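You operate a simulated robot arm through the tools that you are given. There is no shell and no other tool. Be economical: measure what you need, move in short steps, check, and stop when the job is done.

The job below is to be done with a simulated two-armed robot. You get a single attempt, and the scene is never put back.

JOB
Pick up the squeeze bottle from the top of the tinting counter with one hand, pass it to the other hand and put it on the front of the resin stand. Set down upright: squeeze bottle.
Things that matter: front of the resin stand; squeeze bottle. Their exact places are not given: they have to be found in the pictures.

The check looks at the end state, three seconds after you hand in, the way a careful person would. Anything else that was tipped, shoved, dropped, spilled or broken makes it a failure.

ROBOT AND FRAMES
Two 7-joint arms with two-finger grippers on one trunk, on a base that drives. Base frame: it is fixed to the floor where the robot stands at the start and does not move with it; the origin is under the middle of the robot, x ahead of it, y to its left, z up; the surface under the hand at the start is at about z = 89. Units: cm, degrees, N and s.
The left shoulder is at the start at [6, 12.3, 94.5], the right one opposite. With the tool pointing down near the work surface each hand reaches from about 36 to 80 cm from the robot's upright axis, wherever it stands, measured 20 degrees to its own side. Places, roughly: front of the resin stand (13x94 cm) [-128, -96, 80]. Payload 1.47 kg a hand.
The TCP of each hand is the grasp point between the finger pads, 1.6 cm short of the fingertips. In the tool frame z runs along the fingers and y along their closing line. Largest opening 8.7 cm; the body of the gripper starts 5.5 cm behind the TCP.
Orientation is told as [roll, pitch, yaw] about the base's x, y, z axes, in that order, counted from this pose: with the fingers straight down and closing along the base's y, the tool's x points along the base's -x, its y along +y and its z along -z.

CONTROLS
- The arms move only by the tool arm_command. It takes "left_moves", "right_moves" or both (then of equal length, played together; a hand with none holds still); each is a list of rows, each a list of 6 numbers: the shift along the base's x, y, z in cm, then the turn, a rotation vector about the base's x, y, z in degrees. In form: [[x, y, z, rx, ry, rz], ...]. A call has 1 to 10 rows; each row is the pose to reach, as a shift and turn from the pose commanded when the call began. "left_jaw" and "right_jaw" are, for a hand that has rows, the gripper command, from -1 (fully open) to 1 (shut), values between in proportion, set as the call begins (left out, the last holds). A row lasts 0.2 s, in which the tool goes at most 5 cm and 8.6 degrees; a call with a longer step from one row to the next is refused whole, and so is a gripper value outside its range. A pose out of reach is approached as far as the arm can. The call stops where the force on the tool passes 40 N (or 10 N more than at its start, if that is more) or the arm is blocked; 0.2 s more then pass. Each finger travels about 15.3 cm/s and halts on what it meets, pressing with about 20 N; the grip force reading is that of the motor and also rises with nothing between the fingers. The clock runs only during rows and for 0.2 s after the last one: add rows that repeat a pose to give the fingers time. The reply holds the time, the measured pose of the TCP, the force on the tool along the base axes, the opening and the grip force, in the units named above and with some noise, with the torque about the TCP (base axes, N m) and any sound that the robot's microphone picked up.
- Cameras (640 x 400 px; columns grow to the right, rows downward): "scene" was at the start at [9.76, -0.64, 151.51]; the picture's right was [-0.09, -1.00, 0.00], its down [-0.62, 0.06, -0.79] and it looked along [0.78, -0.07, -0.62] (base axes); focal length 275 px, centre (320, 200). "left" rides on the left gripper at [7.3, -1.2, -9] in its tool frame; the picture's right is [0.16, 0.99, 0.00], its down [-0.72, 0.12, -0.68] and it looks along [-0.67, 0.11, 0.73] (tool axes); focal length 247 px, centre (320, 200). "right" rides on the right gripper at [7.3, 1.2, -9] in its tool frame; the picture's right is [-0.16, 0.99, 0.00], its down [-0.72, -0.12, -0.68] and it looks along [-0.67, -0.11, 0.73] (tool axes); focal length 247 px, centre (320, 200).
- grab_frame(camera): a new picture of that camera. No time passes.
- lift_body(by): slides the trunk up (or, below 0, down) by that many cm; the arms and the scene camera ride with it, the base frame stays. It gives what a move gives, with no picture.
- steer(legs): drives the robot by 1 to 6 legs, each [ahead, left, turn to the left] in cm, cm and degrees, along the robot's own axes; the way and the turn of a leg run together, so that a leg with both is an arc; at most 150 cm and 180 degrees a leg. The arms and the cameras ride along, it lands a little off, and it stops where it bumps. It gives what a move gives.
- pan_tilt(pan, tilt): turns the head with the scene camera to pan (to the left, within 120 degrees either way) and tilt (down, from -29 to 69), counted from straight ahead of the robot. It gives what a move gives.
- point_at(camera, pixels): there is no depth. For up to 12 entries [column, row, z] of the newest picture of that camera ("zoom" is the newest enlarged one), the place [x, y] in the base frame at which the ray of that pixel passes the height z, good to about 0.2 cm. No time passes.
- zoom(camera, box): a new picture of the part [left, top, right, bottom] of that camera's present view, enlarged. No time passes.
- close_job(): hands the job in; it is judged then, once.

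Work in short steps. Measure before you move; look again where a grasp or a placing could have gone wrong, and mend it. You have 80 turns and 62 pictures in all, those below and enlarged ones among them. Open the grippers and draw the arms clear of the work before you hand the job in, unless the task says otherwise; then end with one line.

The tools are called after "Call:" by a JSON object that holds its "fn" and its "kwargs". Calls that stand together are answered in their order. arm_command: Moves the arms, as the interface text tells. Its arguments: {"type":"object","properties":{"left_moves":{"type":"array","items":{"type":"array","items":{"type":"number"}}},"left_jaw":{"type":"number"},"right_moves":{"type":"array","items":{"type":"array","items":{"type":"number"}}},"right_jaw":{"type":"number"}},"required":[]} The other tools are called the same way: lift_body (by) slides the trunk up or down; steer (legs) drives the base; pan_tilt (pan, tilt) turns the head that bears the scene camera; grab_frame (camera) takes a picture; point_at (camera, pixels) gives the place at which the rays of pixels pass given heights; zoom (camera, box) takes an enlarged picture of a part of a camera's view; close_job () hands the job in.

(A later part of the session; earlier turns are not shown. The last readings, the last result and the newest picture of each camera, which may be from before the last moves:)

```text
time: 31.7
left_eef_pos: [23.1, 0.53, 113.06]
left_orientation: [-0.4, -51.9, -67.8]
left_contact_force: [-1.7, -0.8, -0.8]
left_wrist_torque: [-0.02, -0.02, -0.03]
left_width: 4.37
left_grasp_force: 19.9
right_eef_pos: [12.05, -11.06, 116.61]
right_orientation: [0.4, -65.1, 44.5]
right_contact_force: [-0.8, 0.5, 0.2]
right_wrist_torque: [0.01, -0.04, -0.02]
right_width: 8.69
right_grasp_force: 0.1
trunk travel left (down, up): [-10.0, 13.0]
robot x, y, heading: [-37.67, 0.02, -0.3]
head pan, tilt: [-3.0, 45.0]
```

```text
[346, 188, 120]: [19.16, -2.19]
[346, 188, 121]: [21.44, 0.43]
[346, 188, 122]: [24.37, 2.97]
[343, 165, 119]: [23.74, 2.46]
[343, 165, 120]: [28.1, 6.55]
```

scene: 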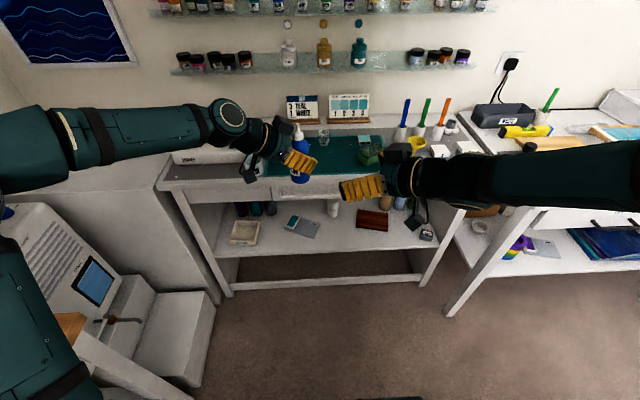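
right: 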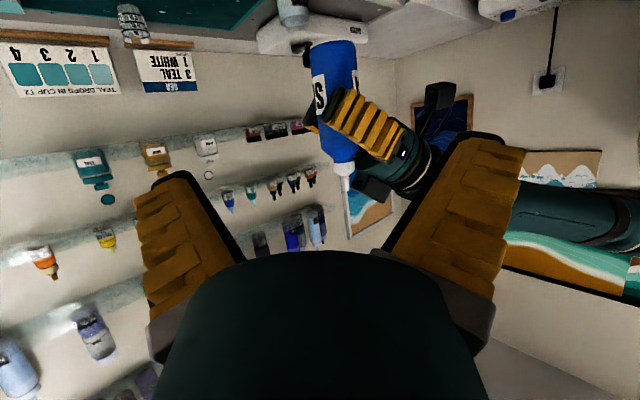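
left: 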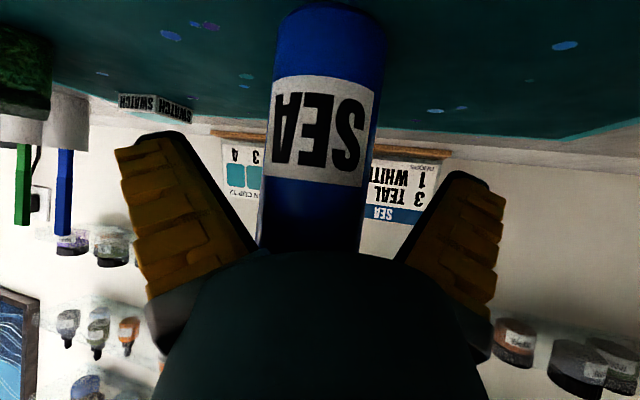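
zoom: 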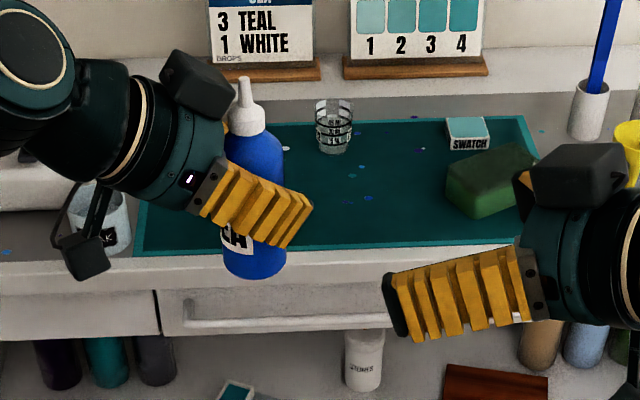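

Bottle is upright; its axis is ≈ [22.6, 1.7], about 1.2 cm toward the left palm. I shift the right hand laterally and advance part-way along its fingers.

Call:
{"fn": "arm_command", "kwargs": {"right_moves": [[0, 2.4, -0.2, 0, 0, 0.5], [2.6, 4.95, -1.9, 0, 0, 0.5], [5.2, 7.5, -3.6, 0, 0, 0.5], [5.2, 7.5, -3.6, 0, 0, 0.5]]}}

Call:
{"fn": "grab_frame", "kwargs": {"camera": "right"}}

```text
time: 32.7
left_eef_pos: [22.98, 0.6, 113.16]
left_orientation: [-0.1, -51.9, -67.8]
left_contact_force: [0.2, 0.2, -0.6]
left_wrist_torque: [0.04, 0.0, 0.04]
left_width: 4.34
left_grasp_force: 19.9
right_eef_pos: [17.13, -3.44, 112.9]
right_orientation: [0.3, -65.0, 45.1]
right_contact_force: [0.3, -0.4, 0.0]
right_wrist_torque: [0.02, -0.02, 0.01]
right_width: 8.69
right_grasp_force: 0.0
trunk travel left (down, up): [-10.0, 13.0]
robot x, y, heading: [-37.65, -0.03, -0.0]
head pan, tilt: [-3.0, 45.0]
```

```text
30 pictures are left
```

right: 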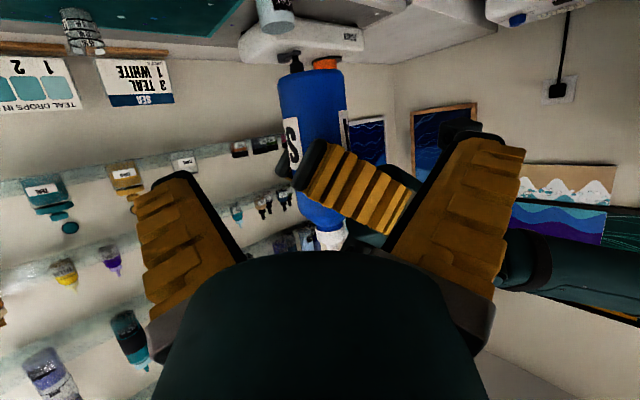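

The bottle now sits at column ≈312 at its base; checking with rays.

Call:
{"fn": "point_at", "kwargs": {"camera": "right", "pixels": [[311, 72, 106.7], [279, 90, 107.5], [345, 90, 107.5], [279, 110, 109.5], [346, 110, 109.5], [312, 100, 109]]}}

```text
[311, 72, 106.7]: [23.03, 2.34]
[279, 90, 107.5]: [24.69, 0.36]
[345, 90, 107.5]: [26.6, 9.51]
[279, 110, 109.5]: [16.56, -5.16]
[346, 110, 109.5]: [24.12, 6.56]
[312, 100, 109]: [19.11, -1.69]
```

Aligned within 0.15 cm. I advance the remaining ~8 cm to the lower body.

Call:
{"fn": "arm_command", "kwargs": {"right_moves": [[1.7, 1.65, -1.15, 0, 0, 0], [3.4, 3.3, -2.3, 0, 0, 0], [5.15, 5.0, -3.4, 0, 0, 0], [5.15, 5.0, -3.4, 0, 0, 0]]}}

Call:
{"fn": "grab_frame", "kwargs": {"camera": "right"}}

Call:
{"fn": "zoom", "kwargs": {"camera": "scene", "box": [240, 100, 400, 220]}}

```text
time: 33.7
left_eef_pos: [23.09, 0.68, 113.09]
left_orientation: [-0.1, -51.9, -67.7]
left_contact_force: [11.2, 6.4, -5.8]
left_wrist_torque: [0.05, -0.08, -0.07]
left_width: 4.35
left_grasp_force: 20.3
right_eef_pos: [22.34, 1.52, 109.57]
right_orientation: [0.2, -64.9, 45.3]
right_contact_force: [-11.9, -7.0, 5.5]
right_wrist_torque: [0.12, -0.42, -0.11]
right_width: 8.72
right_grasp_force: 0.1
trunk travel left (down, up): [-10.0, 13.0]
robot x, y, heading: [-37.37, 0.06, -0.0]
head pan, tilt: [-3.0, 45.0]
```

```text
29 pictures are left
```

right: 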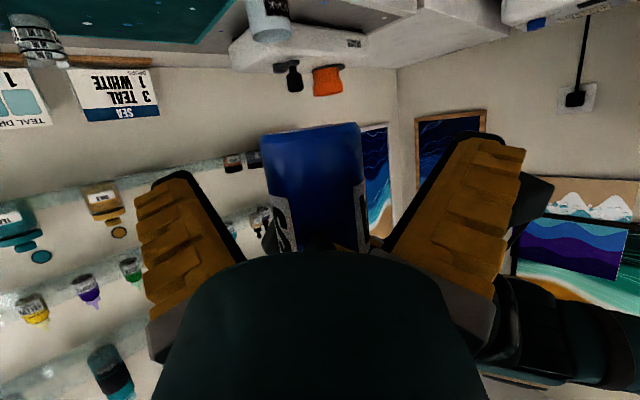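

```text
3.33 times, centred on (320, 160) of scene
```

zoom: 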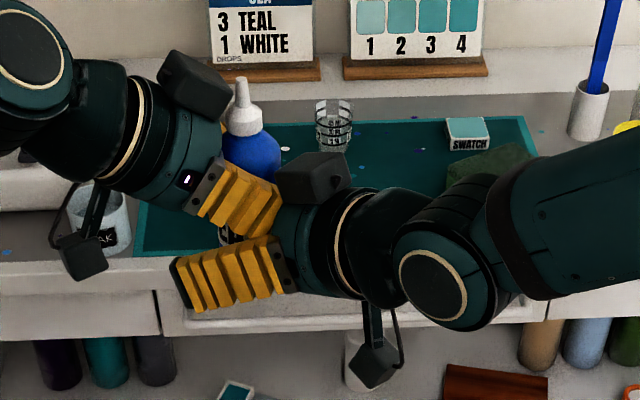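

About 14 N between hands: the right palm touches the left fingertips. I back off 1 cm, still leaving the pads around the body, and then close.

Call:
{"fn": "arm_command", "kwargs": {"right_moves": [[-0.75, -0.7, 0.35, 0, 0, 0], [-0.75, -0.7, 0.35, 0, 0, 0]]}}

```text
time: 34.3
left_eef_pos: [23.03, 0.6, 113.11]
left_orientation: [-0.2, -51.9, -67.8]
left_contact_force: [-0.3, 0.0, -0.3]
left_wrist_torque: [-0.02, -0.02, 0.0]
left_width: 4.35
left_grasp_force: 20.0
right_eef_pos: [21.64, 0.85, 109.91]
right_orientation: [0.4, -65.0, 45.0]
right_contact_force: [0.3, 0.9, 0.6]
right_wrist_torque: [-0.03, 0.0, 0.0]
right_width: 8.69
right_grasp_force: 0.2
trunk travel left (down, up): [-10.0, 13.0]
robot x, y, heading: [-37.44, 0.43, -0.3]
head pan, tilt: [-3.0, 45.0]
```

Contact gone. I creep 0.4 cm forward again and close the right hand.

Call:
{"fn": "arm_command", "kwargs": {"right_moves": [[0.3, 0.3, -0.2, 0, 0, 0], [0.3, 0.3, -0.2, 0, 0, 0]]}}

Call:
{"fn": "arm_command", "kwargs": {"right_moves": [[0, 0, 0, 0, 0, 0], [0, 0, 0, 0, 0, 0], [0, 0, 0, 0, 0, 0]], "right_jaw": 1}}

Call:
{"fn": "zoom", "kwargs": {"camera": "scene", "box": [240, 100, 400, 220]}}

Call:
{"fn": "grab_frame", "kwargs": {"camera": "right"}}

```text
time: 34.9
left_eef_pos: [23.01, 0.73, 113.14]
left_orientation: [-0.1, -51.9, -67.8]
left_contact_force: [0.1, -0.4, -2.0]
left_wrist_torque: [0.02, -0.01, 0.02]
left_width: 4.33
left_grasp_force: 20.2
right_eef_pos: [21.83, 1.11, 109.77]
right_orientation: [0.4, -65.0, 45.1]
right_contact_force: [-0.5, 0.8, 0.2]
right_wrist_torque: [0.01, -0.01, 0.03]
right_width: 8.71
right_grasp_force: 0.1
trunk travel left (down, up): [-10.0, 13.0]
robot x, y, heading: [-37.44, -0.14, -0.2]
head pan, tilt: [-3.0, 45.0]
```

```text
time: 35.7
left_eef_pos: [23.03, 0.7, 113.16]
left_orientation: [-0.2, -51.8, -67.8]
left_contact_force: [-1.8, 3.6, -1.9]
left_wrist_torque: [-0.13, 0.03, -0.03]
left_width: 4.35
left_grasp_force: 20.2
right_eef_pos: [21.92, 1.12, 109.73]
right_orientation: [0.4, -65.0, 44.9]
right_contact_force: [0.7, -4.7, 1.2]
right_wrist_torque: [0.23, -0.02, 0.02]
right_width: 4.15
right_grasp_force: 19.8
trunk travel left (down, up): [-10.0, 13.0]
robot x, y, heading: [-37.27, 0.17, 0.0]
head pan, tilt: [-3.0, 45.0]
```

```text
3.33 times, centred on (320, 160) of scene
```

zoom: 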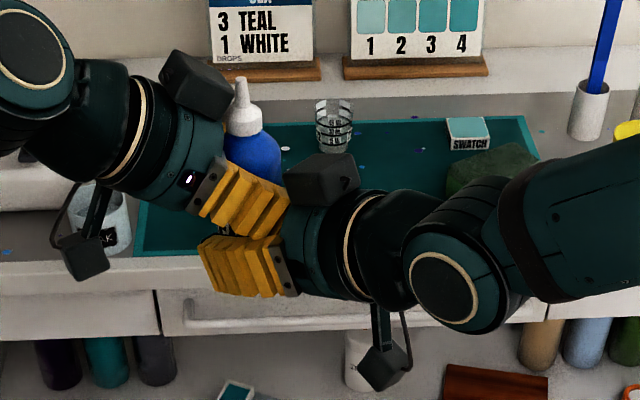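

```text
26 pictures are left
```

right: 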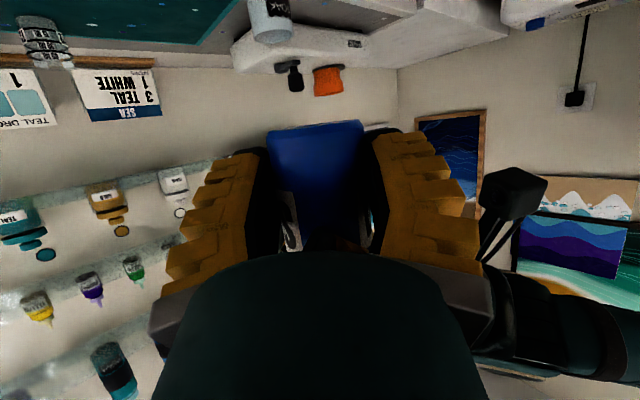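

Both hands hold (right 4.15 cm, 20 N); the right fingertips reach well past the bottle axis (tip column 200 vs axis ≈255). I open the left hand a little and see that the bottle stays.

Call:
{"fn": "arm_command", "kwargs": {"left_moves": [[0, 0, 0, 0, 0, 0], [0, 0, 0, 0, 0, 0]], "left_jaw": -0.3}}

Call:
{"fn": "zoom", "kwargs": {"camera": "scene", "box": [240, 100, 400, 220]}}

```text
time: 36.3
left_eef_pos: [23.09, 0.71, 113.3]
left_orientation: [0.1, -52.0, -67.8]
left_contact_force: [18.0, -3.5, -2.3]
left_wrist_torque: [0.01, -0.31, 0.33]
left_width: 4.97
left_grasp_force: 0.0
right_eef_pos: [21.85, 1.26, 109.65]
right_orientation: [0.4, -65.0, 45.1]
right_contact_force: [-17.9, 3.5, 1.0]
right_wrist_torque: [-0.18, -0.4, -0.35]
right_width: 4.17
right_grasp_force: 20.1
trunk travel left (down, up): [-10.0, 13.0]
robot x, y, heading: [-37.76, -0.07, -0.0]
head pan, tilt: [-3.0, 45.0]
```

```text
3.33 times, centred on (320, 160) of scene
```

zoom: 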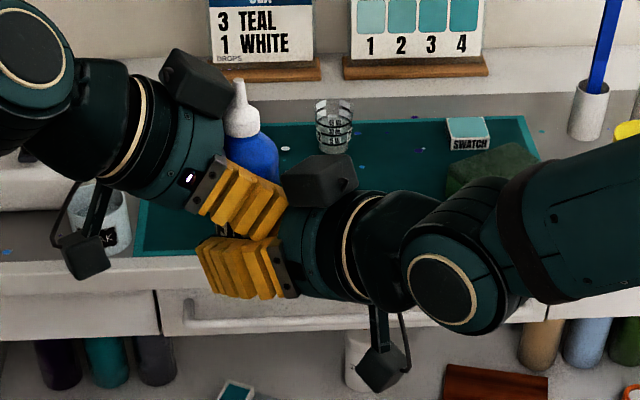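

The left finger meets the right palm while opening. I slightly reduce the opening and withdraw the left hand along its fingers.

Call:
{"fn": "arm_command", "kwargs": {"left_moves": [[0.1, 0.05, 0, 0, 0, 0], [-0.15, 0.8, 0.6, 0, 0, 0], [-0.75, 2.2, 1.85, 0, 0, 0], [-1.5, 4.4, 3.7, 0, 0, 0], [-2.6, 7.3, 6.2, 0, 0, 0], [-3.8, 10.5, 9, 0, 0, 0]], "left_jaw": -0.15}}

Call:
{"fn": "zoom", "kwargs": {"camera": "scene", "box": [220, 100, 420, 240]}}

```text
time: 37.7
left_eef_pos: [19.27, 11.13, 122.34]
left_orientation: [0.0, -51.9, -67.9]
left_contact_force: [0.4, 0.1, -0.3]
left_wrist_torque: [-0.02, 0.0, 0.0]
left_width: 5.53
left_grasp_force: 4.5
right_eef_pos: [21.83, 0.97, 109.78]
right_orientation: [0.3, -65.0, 45.0]
right_contact_force: [0.7, -0.3, -0.4]
right_wrist_torque: [-0.01, 0.03, -0.02]
right_width: 4.0
right_grasp_force: 19.7
trunk travel left (down, up): [-10.0, 13.0]
robot x, y, heading: [-37.34, 0.12, -0.4]
head pan, tilt: [-3.0, 45.0]
```

```text
2.86 times, centred on (320, 170) of scene
```

zoom: 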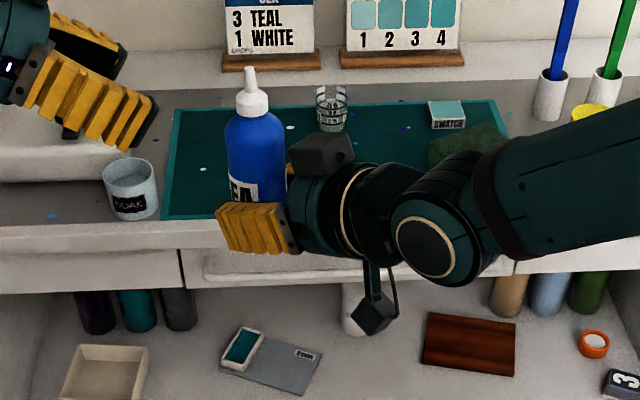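

The right hand holds it upright, but its width went 4.15→4.0. I wait a second to see whether it creeps, and draw the left hand away.

Call:
{"fn": "arm_command", "kwargs": {"right_moves": [[0, 0, 0, 0, 0, 0], [0, 0, 0, 0, 0, 0], [0, 0, 0, 0, 0, 0], [0, 0, 0, 0, 0, 0], [0, 0, 0, 0, 0, 0]], "left_moves": [[-1, 3, 0, 0, 0, 0], [-2, 6, 0, 0, 0, 0], [-3, 9, 0, 0, 0, 0], [-3, 9, 0, 0, 0, 0], [-3, 9, 0, 0, 0, 0]]}}

Call:
{"fn": "zoom", "kwargs": {"camera": "right", "box": [220, 90, 420, 260]}}

```text
time: 38.9
left_eef_pos: [16.14, 20.19, 122.32]
left_orientation: [-0.1, -51.9, -67.9]
left_contact_force: [-0.1, 0.5, 0.0]
left_wrist_torque: [0.04, 0.02, 0.0]
left_width: 5.53
left_grasp_force: 3.8
right_eef_pos: [21.82, 1.1, 109.79]
right_orientation: [0.3, -64.9, 45.1]
right_contact_force: [-0.4, 0.0, -0.5]
right_wrist_torque: [-0.01, 0.05, 0.02]
right_width: 4.04
right_grasp_force: 20.1
trunk travel left (down, up): [-10.0, 13.0]
robot x, y, heading: [-37.4, 0.12, -0.2]
head pan, tilt: [-3.0, 45.0]
```

```text
2.35 times, centred on (320, 175) of right
```

zoom: 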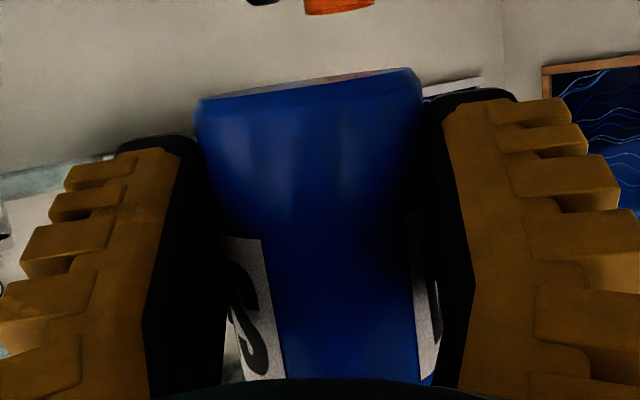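

The grip is stable at 4.0 cm. I raise both hands and look to the right to plan the drive.

Call:
{"fn": "arm_command", "kwargs": {"right_moves": [[0, 0, 3, 0, 0, 0], [0, 0, 6, 0, 0, 0], [0, 0, 9, 0, 0, 0], [0, 0, 12, 0, 0, 0]], "left_moves": [[-3, 1, 1, 0, 0, 0], [-6, 2, 2, 0, 0, 0], [-6, 3, 3, 0, 0, 0], [-6, 3, 3, 0, 0, 0]]}}

Call:
{"fn": "pan_tilt", "kwargs": {"pan": -95, "tilt": 35}}

Call:
{"fn": "grab_frame", "kwargs": {"camera": "scene"}}

```text
time: 39.9
left_eef_pos: [10.27, 22.96, 125.39]
left_orientation: [-0.2, -51.8, -67.9]
left_contact_force: [0.0, 0.6, -0.2]
left_wrist_torque: [-0.02, -0.01, 0.0]
left_width: 5.54
left_grasp_force: 3.9
right_eef_pos: [21.77, 0.95, 121.78]
right_orientation: [0.4, -65.0, 45.1]
right_contact_force: [-0.4, 0.2, -0.6]
right_wrist_torque: [0.03, 0.01, -0.01]
right_width: 4.03
right_grasp_force: 20.5
trunk travel left (down, up): [-10.0, 13.0]
robot x, y, heading: [-37.61, 0.02, -0.1]
head pan, tilt: [-3.0, 45.0]
```

```text
time: 41.6
left_eef_pos: [10.25, 23.09, 125.47]
left_orientation: [-0.1, -52.0, -67.8]
left_contact_force: [-0.3, -0.1, 0.4]
left_wrist_torque: [-0.02, -0.02, -0.02]
left_width: 5.54
left_grasp_force: 3.6
right_eef_pos: [21.86, 1.11, 121.67]
right_orientation: [0.5, -65.0, 45.1]
right_contact_force: [0.1, -1.0, -1.6]
right_wrist_torque: [-0.03, 0.05, 0.01]
right_width: 4.03
right_grasp_force: 19.7
trunk travel left (down, up): [-10.0, 13.0]
robot x, y, heading: [-37.49, 0.32, -0.1]
head pan, tilt: [-95.0, 35.0]
```

```text
22 pictures are left
```

scene: 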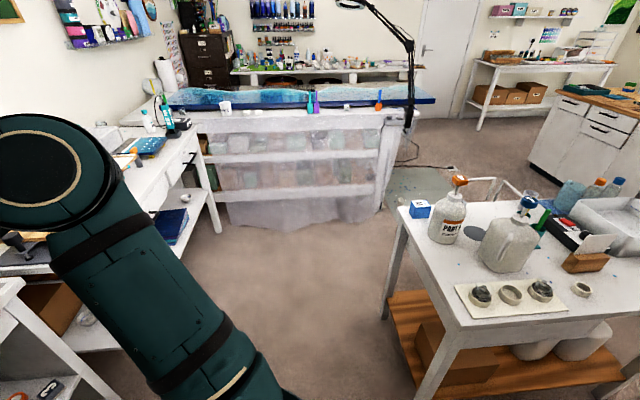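

Call:
{"fn": "point_at", "kwargs": {"camera": "scene", "pixels": [[230, 222, 0], [345, 222, 0], [380, 205, 0], [220, 232, 0], [120, 398, 0], [397, 207, 80], [383, 318, 0], [285, 233, 0], [415, 395, 0], [415, 207, 80], [445, 240, 80], [505, 268, 80]]}}

```text
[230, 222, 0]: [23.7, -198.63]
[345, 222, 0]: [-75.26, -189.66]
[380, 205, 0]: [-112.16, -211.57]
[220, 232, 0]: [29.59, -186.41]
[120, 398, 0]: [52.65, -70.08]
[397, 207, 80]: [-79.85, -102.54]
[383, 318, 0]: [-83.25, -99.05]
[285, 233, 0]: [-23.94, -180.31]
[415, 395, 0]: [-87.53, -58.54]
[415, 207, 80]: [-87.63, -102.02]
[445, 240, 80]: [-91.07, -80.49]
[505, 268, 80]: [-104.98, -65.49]
```

Free floor runs from x≈-75 to 30, with the display at y≈-180; the stand's front-right corner is [-80,-102.5]. I drive forward 12 and strafe right 138.

Call:
{"fn": "steer", "kwargs": {"legs": [[12, 0, 0], [0, -70, 0], [0, -68, 0]]}}

```text
time: 55.2
left_eef_pos: [22.07, -117.19, 125.45]
left_orientation: [-0.2, -51.8, -68.1]
left_contact_force: [-0.2, -1.0, 0.4]
left_wrist_torque: [0.01, 0.01, 0.04]
left_width: 5.54
left_grasp_force: 4.0
right_eef_pos: [33.41, -139.13, 121.63]
right_orientation: [0.5, -65.0, 44.7]
right_contact_force: [0.9, -0.2, -0.7]
right_wrist_torque: [-0.01, -0.03, 0.02]
right_width: 4.03
right_grasp_force: 20.7
trunk travel left (down, up): [-10.0, 13.0]
robot x, y, heading: [-26.21, -140.01, -0.6]
head pan, tilt: [-95.0, 35.0]
```

Arrived at [-26,-140]. I turn left 90° and look left-ahead at the front of the stand.

Call:
{"fn": "steer", "kwargs": {"legs": [[0, 0, 90.5]]}}

Call:
{"fn": "pan_tilt", "kwargs": {"pan": 60, "tilt": 35}}

Call:
{"fn": "grab_frame", "kwargs": {"camera": "scene"}}

```text
time: 59.4
left_eef_pos: [-49.3, -92.21, 125.45]
left_orientation: [-0.2, -51.9, 22.4]
left_contact_force: [-1.0, -0.9, -0.6]
left_wrist_torque: [0.0, 0.02, 0.0]
left_width: 5.52
left_grasp_force: 3.2
right_eef_pos: [-27.28, -80.54, 121.68]
right_orientation: [0.4, -64.9, 135.3]
right_contact_force: [0.7, 0.2, -1.7]
right_wrist_torque: [-0.05, 0.0, -0.02]
right_width: 4.0
right_grasp_force: 19.7
trunk travel left (down, up): [-10.0, 13.0]
robot x, y, heading: [-25.77, -139.98, 90.1]
head pan, tilt: [-95.0, 35.0]
```

```text
time: 61.8
left_eef_pos: [-49.1, -92.16, 125.38]
left_orientation: [-0.1, -51.9, 22.5]
left_contact_force: [-0.6, -0.7, 0.1]
left_wrist_torque: [0.02, 0.04, -0.01]
left_width: 5.51
left_grasp_force: 3.5
right_eef_pos: [-27.3, -80.5, 121.56]
right_orientation: [0.4, -65.0, 135.4]
right_contact_force: [-0.5, 0.2, -1.4]
right_wrist_torque: [0.01, -0.03, 0.01]
right_width: 3.99
right_grasp_force: 19.8
trunk travel left (down, up): [-10.0, 13.0]
robot x, y, heading: [-25.9, -140.08, 90.1]
head pan, tilt: [60.0, 35.0]
```

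```text
21 pictures are left
```

scene: 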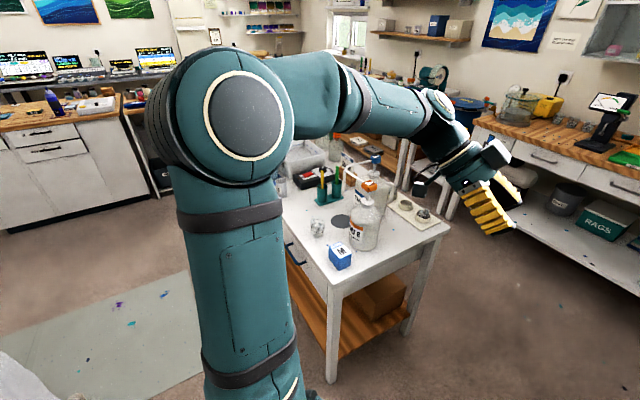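

I measure the jug height and the items near the front edge before strafing over.

Call:
{"fn": "point_at", "kwargs": {"camera": "scene", "pixels": [[363, 247, 80], [372, 180, 105], [372, 180, 108], [360, 165, 108], [338, 270, 80], [330, 262, 80], [352, 262, 80], [317, 236, 80], [332, 290, 80], [287, 243, 80]]}}

Call:
{"fn": "steer", "kwargs": {"legs": [[-14, 0, 0], [0, 45, 0]]}}

Call:
{"fn": "grab_frame", "kwargs": {"camera": "scene"}}

```text
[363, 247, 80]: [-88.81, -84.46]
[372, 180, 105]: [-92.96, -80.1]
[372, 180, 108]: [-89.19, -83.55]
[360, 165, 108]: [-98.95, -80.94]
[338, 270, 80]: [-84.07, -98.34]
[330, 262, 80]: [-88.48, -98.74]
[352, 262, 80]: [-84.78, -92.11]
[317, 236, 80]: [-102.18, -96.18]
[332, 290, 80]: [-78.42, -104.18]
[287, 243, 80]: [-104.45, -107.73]
```

```text
time: 67.2
left_eef_pos: [-93.94, -106.43, 125.47]
left_orientation: [-0.2, -51.9, 22.5]
left_contact_force: [1.3, 0.8, -0.2]
left_wrist_torque: [0.01, 0.0, 0.0]
left_width: 5.52
left_grasp_force: 3.5
right_eef_pos: [-71.97, -94.68, 121.69]
right_orientation: [0.4, -65.1, 135.5]
right_contact_force: [-0.6, 0.2, -1.1]
right_wrist_torque: [-0.05, -0.02, 0.01]
right_width: 4.02
right_grasp_force: 20.0
trunk travel left (down, up): [-10.0, 13.0]
robot x, y, heading: [-70.42, -154.2, 90.6]
head pan, tilt: [60.0, 35.0]
```

```text
20 pictures are left
```

scene: 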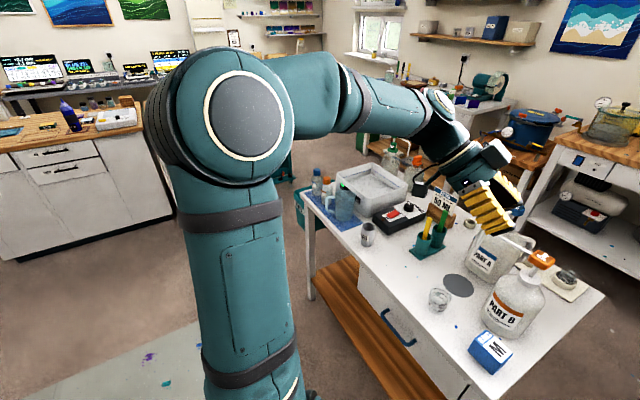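

The front strip between the steel cup (367,243) and the clear cup (440,305) looks free. Measuring it.

Call:
{"fn": "point_at", "kwargs": {"camera": "scene", "pixels": [[367, 246, 80], [374, 244, 80], [438, 308, 80], [428, 303, 80], [410, 255, 80], [422, 258, 80], [443, 287, 80], [375, 222, 80], [337, 230, 80], [307, 225, 80], [400, 310, 80], [470, 378, 80]]}}

Call:
{"fn": "zoom", "kwargs": {"camera": "scene", "box": [300, 170, 520, 390]}}

```text
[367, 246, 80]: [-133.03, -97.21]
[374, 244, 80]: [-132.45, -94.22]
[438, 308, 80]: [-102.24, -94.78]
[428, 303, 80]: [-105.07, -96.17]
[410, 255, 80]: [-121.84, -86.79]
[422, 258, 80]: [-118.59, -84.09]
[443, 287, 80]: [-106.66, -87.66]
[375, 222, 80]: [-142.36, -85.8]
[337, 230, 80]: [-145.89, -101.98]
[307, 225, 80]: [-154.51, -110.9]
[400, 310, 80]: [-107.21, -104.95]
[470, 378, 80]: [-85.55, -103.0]
```

```text
1.82 times, centred on (410, 280) of scene
```

zoom: 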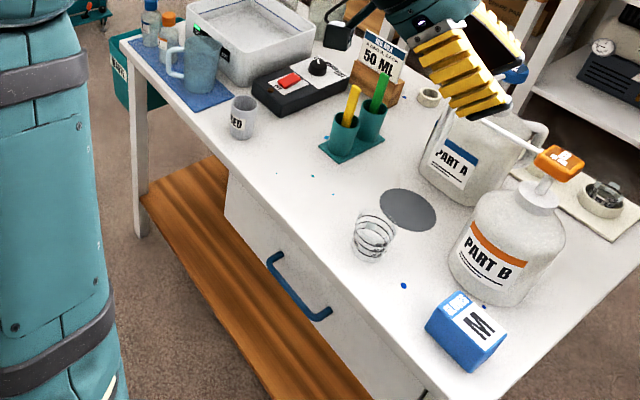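

Target spot ≈ [-118, -97.3]: the steel cup is at x≈-133, the clear cup at ≈-103, pen holders at y≈-86. I strafe left 46 cm.

Call:
{"fn": "steer", "kwargs": {"legs": [[0, 46, -0.5]]}}

Call:
{"fn": "pan_tilt", "kwargs": {"pan": 0, "tilt": 48}}

Call:
{"fn": "grab_frame", "kwargs": {"camera": "scene"}}

```text
time: 71.8
left_eef_pos: [-138.88, -105.74, 125.5]
left_orientation: [0.0, -52.0, 21.6]
left_contact_force: [-0.3, 0.3, 0.3]
left_wrist_torque: [-0.04, -0.01, -0.01]
left_width: 5.53
left_grasp_force: 3.5
right_eef_pos: [-116.84, -94.38, 121.7]
right_orientation: [0.4, -65.0, 134.5]
right_contact_force: [0.2, 0.7, -1.6]
right_wrist_torque: [0.0, -0.01, 0.03]
right_width: 4.03
right_grasp_force: 19.8
trunk travel left (down, up): [-10.0, 13.0]
robot x, y, heading: [-116.78, -154.06, 89.3]
head pan, tilt: [60.0, 35.0]
```

```text
time: 73.1
left_eef_pos: [-138.89, -105.82, 125.43]
left_orientation: [-0.1, -51.9, 21.6]
left_contact_force: [-0.5, -0.5, -0.2]
left_wrist_torque: [0.0, 0.03, 0.01]
left_width: 5.53
left_grasp_force: 3.2
right_eef_pos: [-116.75, -94.52, 121.65]
right_orientation: [0.5, -65.0, 134.5]
right_contact_force: [0.0, -0.6, -1.1]
right_wrist_torque: [0.0, -0.01, 0.02]
right_width: 4.02
right_grasp_force: 19.8
trunk travel left (down, up): [-10.0, 13.0]
robot x, y, heading: [-116.37, -153.93, 89.3]
head pan, tilt: [0.0, 48.0]
```

```text
18 pictures are left
```

scene: 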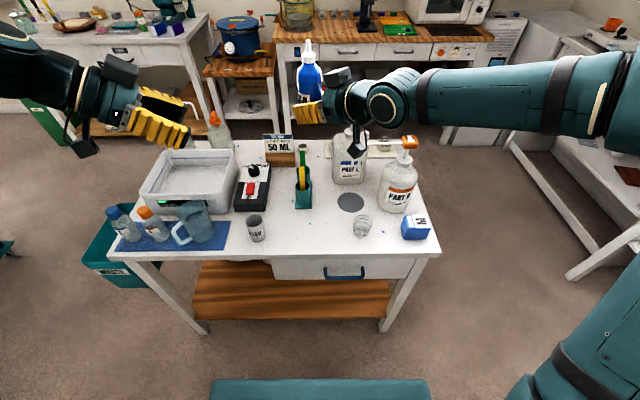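

Clear view of the front. I re-measure the spot, and rotate the right hand back to point straight ahead (−45° yaw).

Call:
{"fn": "point_at", "kwargs": {"camera": "scene", "pixels": [[257, 241, 80], [265, 238, 80], [361, 236, 80], [351, 232, 80], [303, 209, 80], [293, 207, 80], [300, 260, 80], [305, 240, 80], [309, 240, 80], [110, 255, 80], [440, 253, 80]]}}

Call:
{"fn": "arm_command", "kwargs": {"right_moves": [[0, -0.5, 0, 0, 0, -7.5], [0, -1, 0, 0, 0, -15], [0, -1.5, 0, 0, 0, -22.5], [0, -2, 0, 0, 0, -30], [0, -2.5, 0, 0, 0, -37.5], [0, -3, 0, 0, 0, -44.5], [0, -3, 0, 0, 0, -44.5]]}}

Call:
{"fn": "lift_body", "kwargs": {"by": -8}}

```text
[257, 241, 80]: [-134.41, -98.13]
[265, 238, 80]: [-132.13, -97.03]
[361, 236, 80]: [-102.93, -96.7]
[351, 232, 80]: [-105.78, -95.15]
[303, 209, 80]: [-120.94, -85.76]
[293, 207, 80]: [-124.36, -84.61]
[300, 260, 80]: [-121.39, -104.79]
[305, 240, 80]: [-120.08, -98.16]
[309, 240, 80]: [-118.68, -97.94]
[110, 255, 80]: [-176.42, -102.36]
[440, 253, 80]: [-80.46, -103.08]
```

```text
time: 74.9
left_eef_pos: [-138.95, -105.94, 125.54]
left_orientation: [0.1, -52.0, 21.4]
left_contact_force: [-1.4, 0.0, 0.2]
left_wrist_torque: [0.03, -0.03, 0.01]
left_width: 5.54
left_grasp_force: 3.7
right_eef_pos: [-114.06, -96.46, 120.86]
right_orientation: [1.1, -64.0, 86.1]
right_contact_force: [-1.1, -0.5, -1.0]
right_wrist_torque: [0.01, -0.04, -0.05]
right_width: 3.92
right_grasp_force: 20.2
trunk travel left (down, up): [-10.0, 13.0]
robot x, y, heading: [-116.46, -154.1, 89.3]
head pan, tilt: [0.0, 48.0]
stopped in row 7 (right hand): the arm was blocked; the commanded pose is now the measured one
```

```text
time: 76.0
left_eef_pos: [-138.78, -105.83, 117.53]
left_orientation: [-0.1, -51.8, 21.4]
left_contact_force: [-0.6, -0.6, 0.3]
left_wrist_torque: [0.02, 0.0, -0.04]
left_width: 5.54
left_grasp_force: 3.8
right_eef_pos: [-113.96, -96.37, 112.99]
right_orientation: [1.4, -64.1, 86.0]
right_contact_force: [0.9, -0.3, -1.4]
right_wrist_torque: [-0.03, 0.02, 0.02]
right_width: 3.96
right_grasp_force: 19.9
trunk travel left (down, up): [-2.0, 21.0]
robot x, y, heading: [-115.96, -153.94, 89.1]
head pan, tilt: [0.0, 48.0]
```

The arm hit a limit pointing dead ahead, so I give it 19° back to the left and move over the spot, still high.

Call:
{"fn": "arm_command", "kwargs": {"right_moves": [[-1.5, -0.6, 0, 0, 0, 7], [-3, -1.2, 0, 0, 0, 14], [-4.2, -1.8, 0, 0, 0, 19], [-4.2, -1.8, -3, 0, 0, 19], [-4.2, -1.8, -7, 0, 0, 19], [-4.2, -1.8, -11, 0, 0, 19], [-4.2, -1.8, -11, 0, 0, 19]]}}

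Call:
{"fn": "grab_frame", "kwargs": {"camera": "scene"}}

```text
time: 77.6
left_eef_pos: [-138.82, -105.7, 117.52]
left_orientation: [-0.1, -51.9, 21.4]
left_contact_force: [-0.5, -0.4, -0.1]
left_wrist_torque: [0.0, 0.04, -0.02]
left_width: 5.54
left_grasp_force: 3.7
right_eef_pos: [-118.26, -98.15, 101.93]
right_orientation: [1.5, -64.0, 105.1]
right_contact_force: [0.0, 0.0, -1.0]
right_wrist_torque: [-0.05, 0.0, -0.01]
right_width: 3.9
right_grasp_force: 20.5
trunk travel left (down, up): [-2.0, 21.0]
robot x, y, heading: [-116.29, -153.94, 89.1]
head pan, tilt: [0.0, 48.0]
```

```text
17 pictures are left
```

scene: 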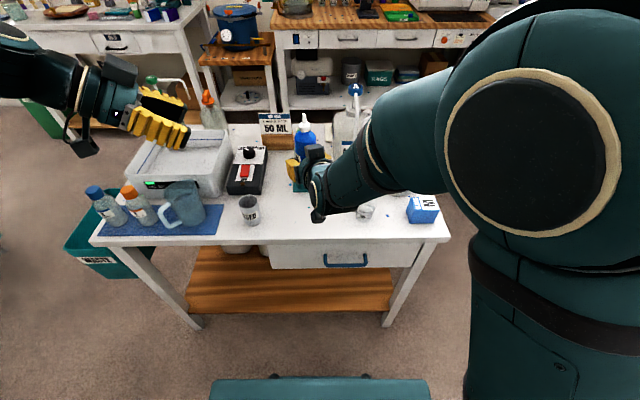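

Width drifted to 3.9, so I check the bottle's attitude in the grip before lowering.

Call:
{"fn": "zoom", "kwargs": {"camera": "scene", "box": [250, 90, 380, 230]}}

Call:
{"fn": "grab_frame", "kwargs": {"camera": "right"}}

Call:
{"fn": "zoom", "kwargs": {"camera": "left", "box": [0, 0, 640, 400]}}

```text
2.86 times, centred on (315, 160) of scene
```

zoom: 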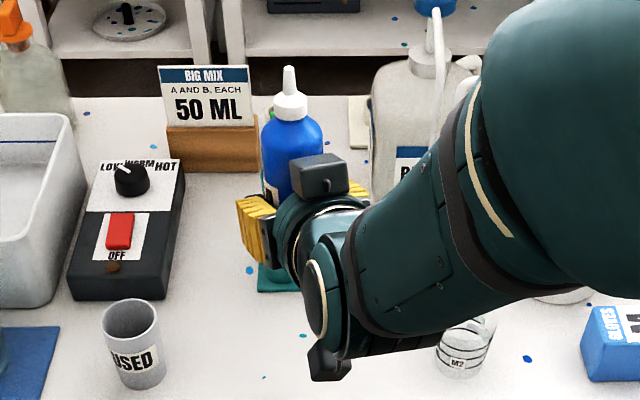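

```text
15 pictures are left
```

right: 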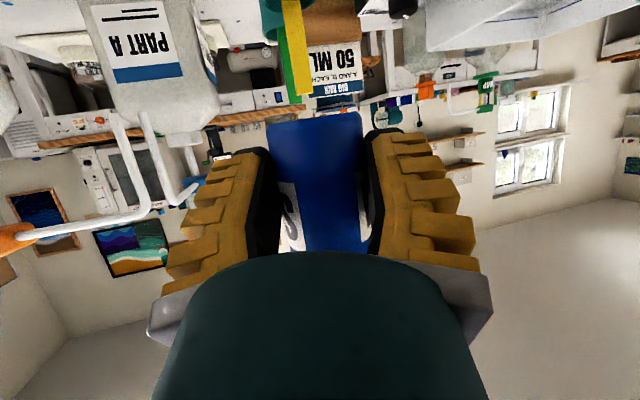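

```text
1.00 times, centred on (320, 200) of left (not enlarged: the box is as wide or as high as the picture)
```

zoom: 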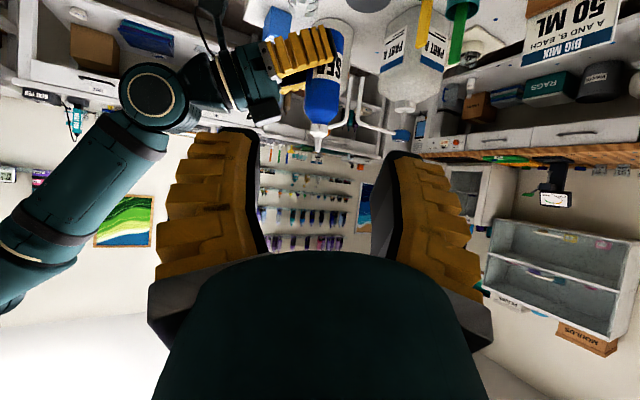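

In the left camera the bottle axis slants just as when it stood on the counter, so it is upright within ~1–2°. I lower to about 2.5 cm above the stand, trimming 1° of pitch.

Call:
{"fn": "arm_command", "kwargs": {"right_moves": [[0, 0, -4, 0.3, 0.1, 0], [0, 0, -8, 0.6, 0.15, 0], [0, 0, -12, 0.97, 0.26, 0], [0, 0, -15.9, 0.97, 0.26, 0], [0, 0, -15.9, 0.97, 0.26, 0]]}}

Call:
{"fn": "zoom", "kwargs": {"camera": "scene", "box": [220, 130, 420, 270]}}

Call:
{"fn": "grab_frame", "kwargs": {"camera": "left"}}

```text
time: 78.8
left_eef_pos: [-138.69, -105.71, 117.44]
left_orientation: [-0.1, -51.9, 21.4]
left_contact_force: [0.3, 0.9, 0.3]
left_wrist_torque: [0.04, 0.02, -0.04]
left_width: 5.52
left_grasp_force: 4.0
right_eef_pos: [-118.21, -98.38, 86.01]
right_orientation: [1.4, -65.0, 105.2]
right_contact_force: [0.8, 0.6, -0.7]
right_wrist_torque: [0.0, -0.03, -0.01]
right_width: 3.93
right_grasp_force: 19.3
trunk travel left (down, up): [-2.0, 21.0]
robot x, y, heading: [-116.3, -153.72, 89.2]
head pan, tilt: [0.0, 48.0]
```

```text
2.86 times, centred on (320, 200) of scene
```

zoom: 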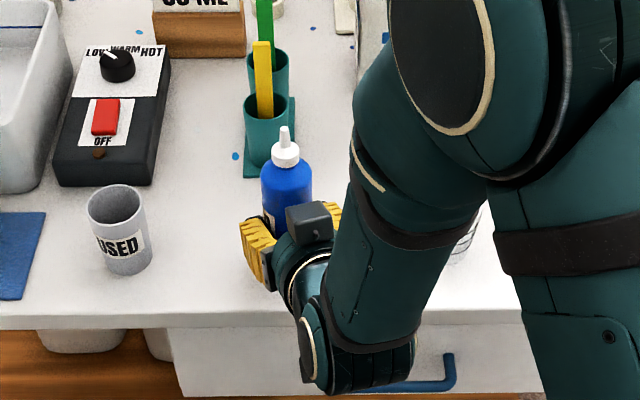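

```text
12 pictures are left
```

left: 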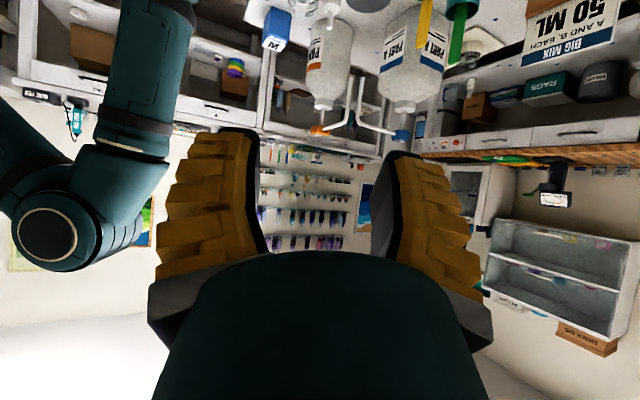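

The bottle looks upright, about 3 cm above the surface. I check its horizontal position from the nozzle.

Call:
{"fn": "point_at", "kwargs": {"camera": "zoom", "pixels": [[320, 75, 250]]}}

Call:
{"fn": "point_at", "kwargs": {"camera": "scene", "pixels": [[307.5, 175, 97], [307.5, 175, 96.5], [308, 187, 94]]}}

```text
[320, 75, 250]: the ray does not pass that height
```

```text
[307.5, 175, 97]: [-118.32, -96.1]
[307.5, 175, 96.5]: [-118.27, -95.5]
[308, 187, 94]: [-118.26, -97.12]
```

Bottle at ≈ [-118.3, -96.5], well inside the strip. Lowering gently towards the expected touchdown (TCP ≈83.1).

Call:
{"fn": "arm_command", "kwargs": {"right_moves": [[0, 0, -1, 0, 0, 0], [0, 0, -2, 0, 0, 0], [0, 0, -2.5, 0, 0, 0], [0, 0, -2.5, 0, 0, 0]]}}

Call:
{"fn": "arm_command", "kwargs": {"right_moves": [[0, 0, -0.2, 0, 0, 0], [0, 0, -0.4, 0, 0, 0], [0, 0, -0.4, 0, 0, 0]]}}

```text
time: 79.8
left_eef_pos: [-138.8, -105.76, 117.42]
left_orientation: [0.0, -51.9, 21.5]
left_contact_force: [0.0, -0.9, 0.0]
left_wrist_torque: [0.05, 0.01, 0.03]
left_width: 5.51
left_grasp_force: 4.1
right_eef_pos: [-118.17, -98.12, 83.5]
right_orientation: [1.4, -64.9, 105.1]
right_contact_force: [0.1, -0.1, -1.9]
right_wrist_torque: [-0.01, -0.01, 0.03]
right_width: 3.94
right_grasp_force: 20.0
trunk travel left (down, up): [-2.0, 21.0]
robot x, y, heading: [-116.48, -154.12, 89.0]
head pan, tilt: [0.0, 48.0]
```

```text
time: 80.6
left_eef_pos: [-138.73, -105.71, 117.41]
left_orientation: [-0.1, -51.9, 21.5]
left_contact_force: [-0.1, 0.3, -0.1]
left_wrist_torque: [0.01, 0.01, 0.0]
left_width: 5.52
left_grasp_force: 3.6
right_eef_pos: [-118.2, -98.29, 83.18]
right_orientation: [1.4, -65.0, 105.2]
right_contact_force: [-0.6, 0.8, -2.0]
right_wrist_torque: [-0.02, 0.0, 0.03]
right_width: 3.92
right_grasp_force: 20.2
trunk travel left (down, up): [-2.0, 21.0]
robot x, y, heading: [-116.35, -153.74, 89.1]
head pan, tilt: [0.0, 48.0]
```

No contact yet; continuing in 0.3 cm steps.

Call:
{"fn": "arm_command", "kwargs": {"right_moves": [[0, 0, -0.15, 0, 0, 0], [0, 0, -0.3, 0, 0, 0], [0, 0, -0.3, 0, 0, 0]]}}

Call:
{"fn": "zoom", "kwargs": {"camera": "right", "box": [200, 60, 440, 260]}}

```text
time: 81.4
left_eef_pos: [-138.9, -105.79, 117.5]
left_orientation: [-0.1, -51.9, 21.4]
left_contact_force: [-0.2, 0.6, 0.0]
left_wrist_torque: [-0.01, -0.01, -0.03]
left_width: 5.5
left_grasp_force: 3.4
right_eef_pos: [-118.34, -98.25, 82.89]
right_orientation: [1.3, -65.2, 105.0]
right_contact_force: [-0.2, -0.8, 9.9]
right_wrist_torque: [0.27, 0.08, -0.02]
right_width: 4.13
right_grasp_force: 20.4
trunk travel left (down, up): [-2.0, 21.0]
robot x, y, heading: [-116.47, -154.23, 89.2]
head pan, tilt: [0.0, 48.0]
```

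```text
2.00 times, centred on (320, 160) of right
```

zoom: 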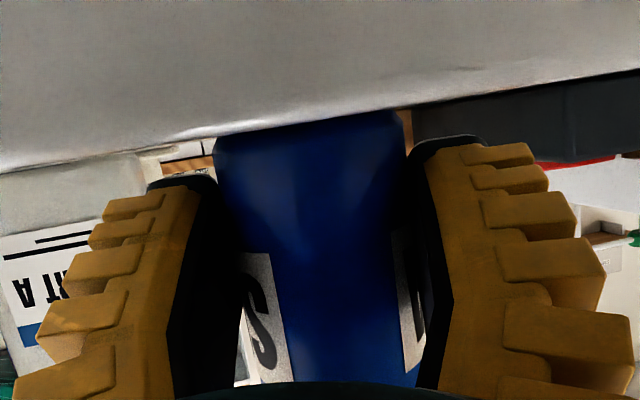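

Touchdown: 10 N upward. I open the right hand gently.

Call:
{"fn": "arm_command", "kwargs": {"right_moves": [[0, 0, 0.1, 0, 0, 0], [0, 0, 0.1, 0, 0, 0]], "right_jaw": 0}}

Call:
{"fn": "arm_command", "kwargs": {"right_moves": [[0, 0, 0, 0, 0, 0], [0, 0, 0, 0, 0, 0], [0, 0, 0, 0, 0, 0]], "right_jaw": -0.7}}

Call:
{"fn": "zoom", "kwargs": {"camera": "right", "box": [200, 60, 440, 260]}}

Call:
{"fn": "zoom", "kwargs": {"camera": "scene", "box": [220, 130, 420, 270]}}

```text
time: 82.0
left_eef_pos: [-138.81, -105.74, 117.48]
left_orientation: [0.0, -52.0, 21.4]
left_contact_force: [-0.6, 0.5, 0.4]
left_wrist_torque: [-0.01, 0.0, -0.04]
left_width: 5.53
left_grasp_force: 3.4
right_eef_pos: [-118.25, -98.19, 82.8]
right_orientation: [1.5, -64.9, 105.0]
right_contact_force: [0.2, -0.7, -0.5]
right_wrist_torque: [-0.01, 0.0, 0.0]
right_width: 4.92
right_grasp_force: 3.6
trunk travel left (down, up): [-2.0, 21.0]
robot x, y, heading: [-116.69, -153.93, 89.1]
head pan, tilt: [0.0, 48.0]
```

```text
time: 82.8
left_eef_pos: [-138.65, -105.69, 117.63]
left_orientation: [0.0, -51.9, 21.4]
left_contact_force: [0.1, -0.8, -0.1]
left_wrist_torque: [0.04, 0.03, 0.0]
left_width: 5.52
left_grasp_force: 4.1
right_eef_pos: [-118.1, -98.09, 82.93]
right_orientation: [1.4, -65.0, 105.1]
right_contact_force: [-0.5, -0.7, 0.5]
right_wrist_torque: [0.0, -0.01, 0.0]
right_width: 7.68
right_grasp_force: 1.8
trunk travel left (down, up): [-2.0, 21.0]
robot x, y, heading: [-115.99, -154.09, 89.2]
head pan, tilt: [0.0, 48.0]
```

```text
2.00 times, centred on (320, 160) of right
```

zoom: 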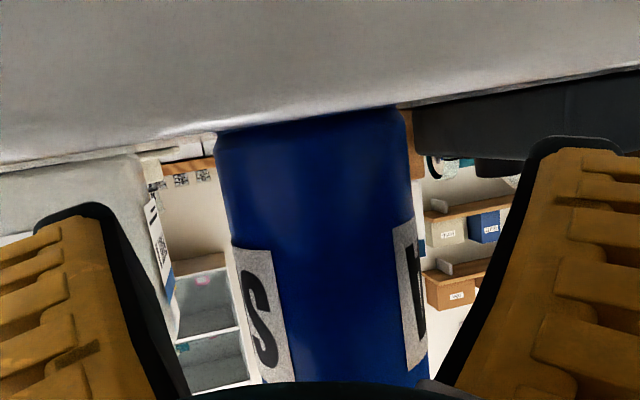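

```text
2.86 times, centred on (320, 200) of scene
```

zoom: 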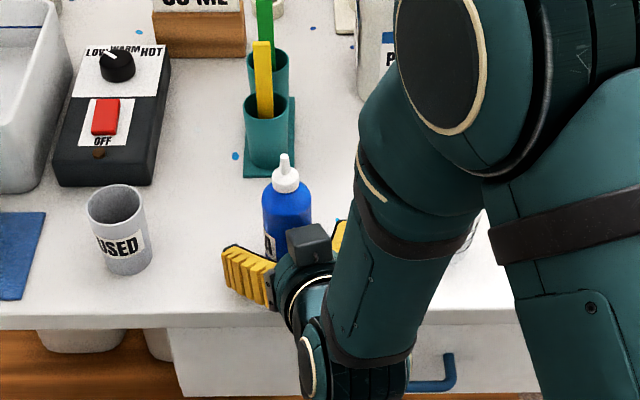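

The bottle stands upright and free. I withdraw by driving straight back along the finger direction (rigid, no arm-limit risk), after opening fully.

Call:
{"fn": "arm_command", "kwargs": {"right_moves": [[0, 0, 0, 0, 0, 0], [0, 0, 0, 0, 0, 0]], "right_jaw": -1}}

Call:
{"fn": "steer", "kwargs": {"legs": [[-9.5, -2.6, 0]]}}

Call:
{"fn": "zoom", "kwargs": {"camera": "scene", "box": [220, 110, 420, 250]}}

```text
time: 83.4
left_eef_pos: [-138.72, -105.84, 117.49]
left_orientation: [-0.2, -51.9, 21.5]
left_contact_force: [0.3, -0.3, 0.8]
left_wrist_torque: [0.0, -0.01, 0.01]
left_width: 5.51
left_grasp_force: 3.8
right_eef_pos: [-118.22, -98.21, 82.86]
right_orientation: [1.4, -65.0, 105.1]
right_contact_force: [0.0, -0.6, 0.4]
right_wrist_torque: [-0.01, 0.0, 0.01]
right_width: 8.71
right_grasp_force: 0.1
trunk travel left (down, up): [-2.0, 21.0]
robot x, y, heading: [-116.56, -153.62, 89.2]
head pan, tilt: [0.0, 48.0]
```

```text
time: 84.6
left_eef_pos: [-136.26, -115.5, 117.54]
left_orientation: [0.1, -51.9, 21.5]
left_contact_force: [0.7, 0.6, 0.9]
left_wrist_torque: [-0.01, 0.01, 0.07]
left_width: 5.52
left_grasp_force: 4.0
right_eef_pos: [-115.78, -107.87, 82.89]
right_orientation: [1.3, -65.2, 105.0]
right_contact_force: [-0.3, 0.0, 0.1]
right_wrist_torque: [0.01, -0.01, 0.0]
right_width: 8.68
right_grasp_force: 0.0
trunk travel left (down, up): [-2.0, 21.0]
robot x, y, heading: [-114.02, -163.7, 89.4]
head pan, tilt: [0.0, 48.0]
```

```text
2.86 times, centred on (320, 180) of scene
```

zoom: 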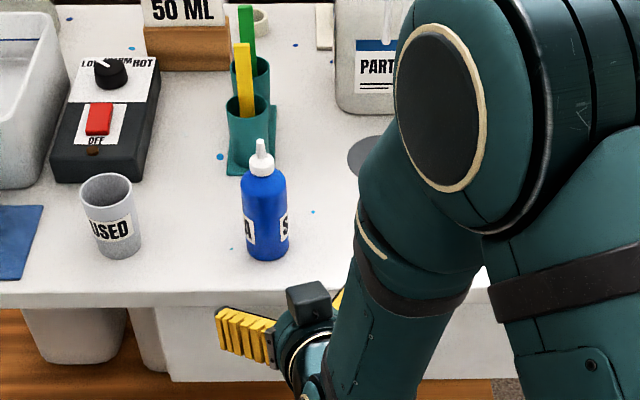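

The bottle stands upright and the hand is off the edge. I raise the trunk to lift the hands clear and verify the end state.

Call:
{"fn": "point_at", "kwargs": {"camera": "zoom", "pixels": [[266, 259, 80], [264, 145, 93.5]]}}

Call:
{"fn": "lift_body", "kwargs": {"by": 18}}

Call:
{"fn": "steer", "kwargs": {"legs": [[-5, 0, 0]]}}

Call:
{"fn": "grab_frame", "kwargs": {"camera": "scene"}}

```text
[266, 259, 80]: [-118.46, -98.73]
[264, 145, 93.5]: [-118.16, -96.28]
```

```text
time: 86.6
left_eef_pos: [-136.26, -115.32, 135.46]
left_orientation: [-0.1, -52.0, 21.6]
left_contact_force: [0.1, -0.5, -0.8]
left_wrist_torque: [0.03, 0.0, -0.03]
left_width: 5.52
left_grasp_force: 3.5
right_eef_pos: [-115.79, -107.83, 100.96]
right_orientation: [1.4, -65.0, 105.1]
right_contact_force: [0.1, -0.1, 0.0]
right_wrist_torque: [-0.02, 0.02, 0.03]
right_width: 8.71
right_grasp_force: 0.1
trunk travel left (down, up): [-20.0, 3.0]
robot x, y, heading: [-113.77, -163.44, 89.1]
head pan, tilt: [0.0, 48.0]
```

```text
time: 87.5
left_eef_pos: [-136.36, -120.49, 135.56]
left_orientation: [0.1, -51.9, 21.4]
left_contact_force: [0.3, -0.6, 0.2]
left_wrist_torque: [0.01, 0.0, 0.02]
left_width: 5.53
left_grasp_force: 3.9
right_eef_pos: [-115.84, -113.03, 100.97]
right_orientation: [1.3, -65.2, 105.2]
right_contact_force: [0.0, -0.7, 0.2]
right_wrist_torque: [0.01, -0.03, -0.02]
right_width: 8.69
right_grasp_force: 0.2
trunk travel left (down, up): [-20.0, 3.0]
robot x, y, heading: [-113.77, -168.54, 89.2]
head pan, tilt: [0.0, 48.0]
```

```text
7 pictures are left
```

scene: 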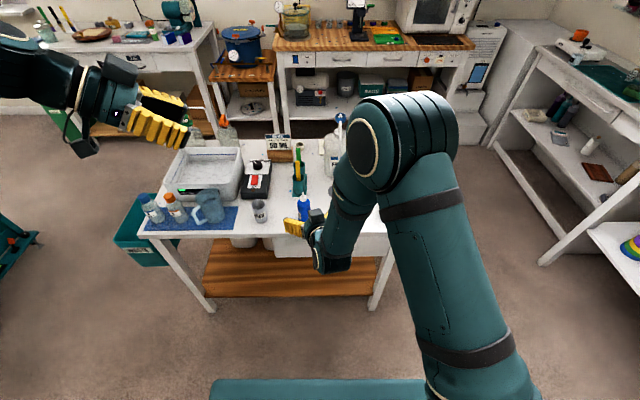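

The bottle is at ≈[-118.4,-96.5], upright. I open the left hand fully, nudge the right hand aside, and check the hidden items (clear cup, cube).

Call:
{"fn": "arm_command", "kwargs": {"left_moves": [[0, 0, 0, 0, 0, 0], [0, 0, 0, 0, 0, 0], [0, 0, 0, 0, 0, 0]], "right_moves": [[0, 0, 4, 0, 0, 0], [0, 0, 8, 0, 0, 0], [0, 0, 12, 0, 0, 0]], "left_jaw": -1}}

Call:
{"fn": "grab_frame", "kwargs": {"camera": "right"}}

Call:
{"fn": "grab_frame", "kwargs": {"camera": "scene"}}

```text
time: 88.3
left_eef_pos: [-136.4, -120.52, 135.49]
left_orientation: [0.0, -51.9, 21.4]
left_contact_force: [0.0, -0.6, -0.2]
left_wrist_torque: [0.03, -0.01, 0.04]
left_width: 8.7
left_grasp_force: 0.0
right_eef_pos: [-115.92, -113.21, 113.01]
right_orientation: [1.4, -65.1, 105.2]
right_contact_force: [-0.2, -0.1, 0.0]
right_wrist_torque: [0.01, 0.03, -0.06]
right_width: 8.71
right_grasp_force: 0.0
trunk travel left (down, up): [-20.0, 3.0]
robot x, y, heading: [-114.08, -168.33, 89.2]
head pan, tilt: [0.0, 48.0]
```

```text
6 pictures are left
```

right: 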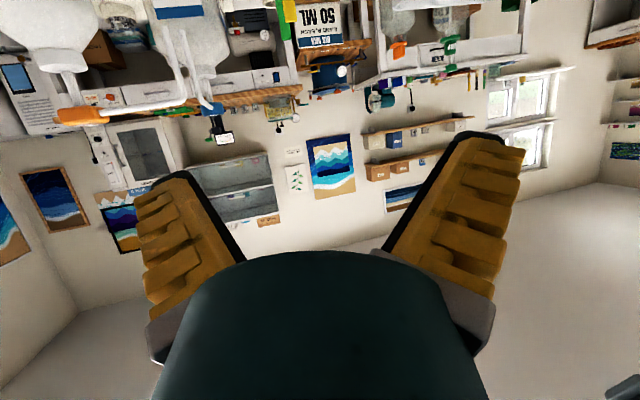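

```text
5 pictures are left
```

scene: 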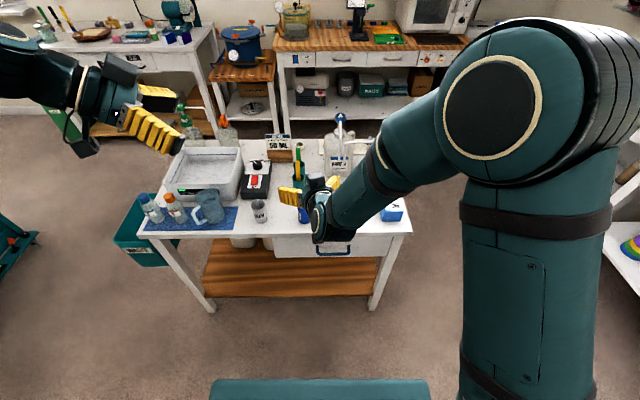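

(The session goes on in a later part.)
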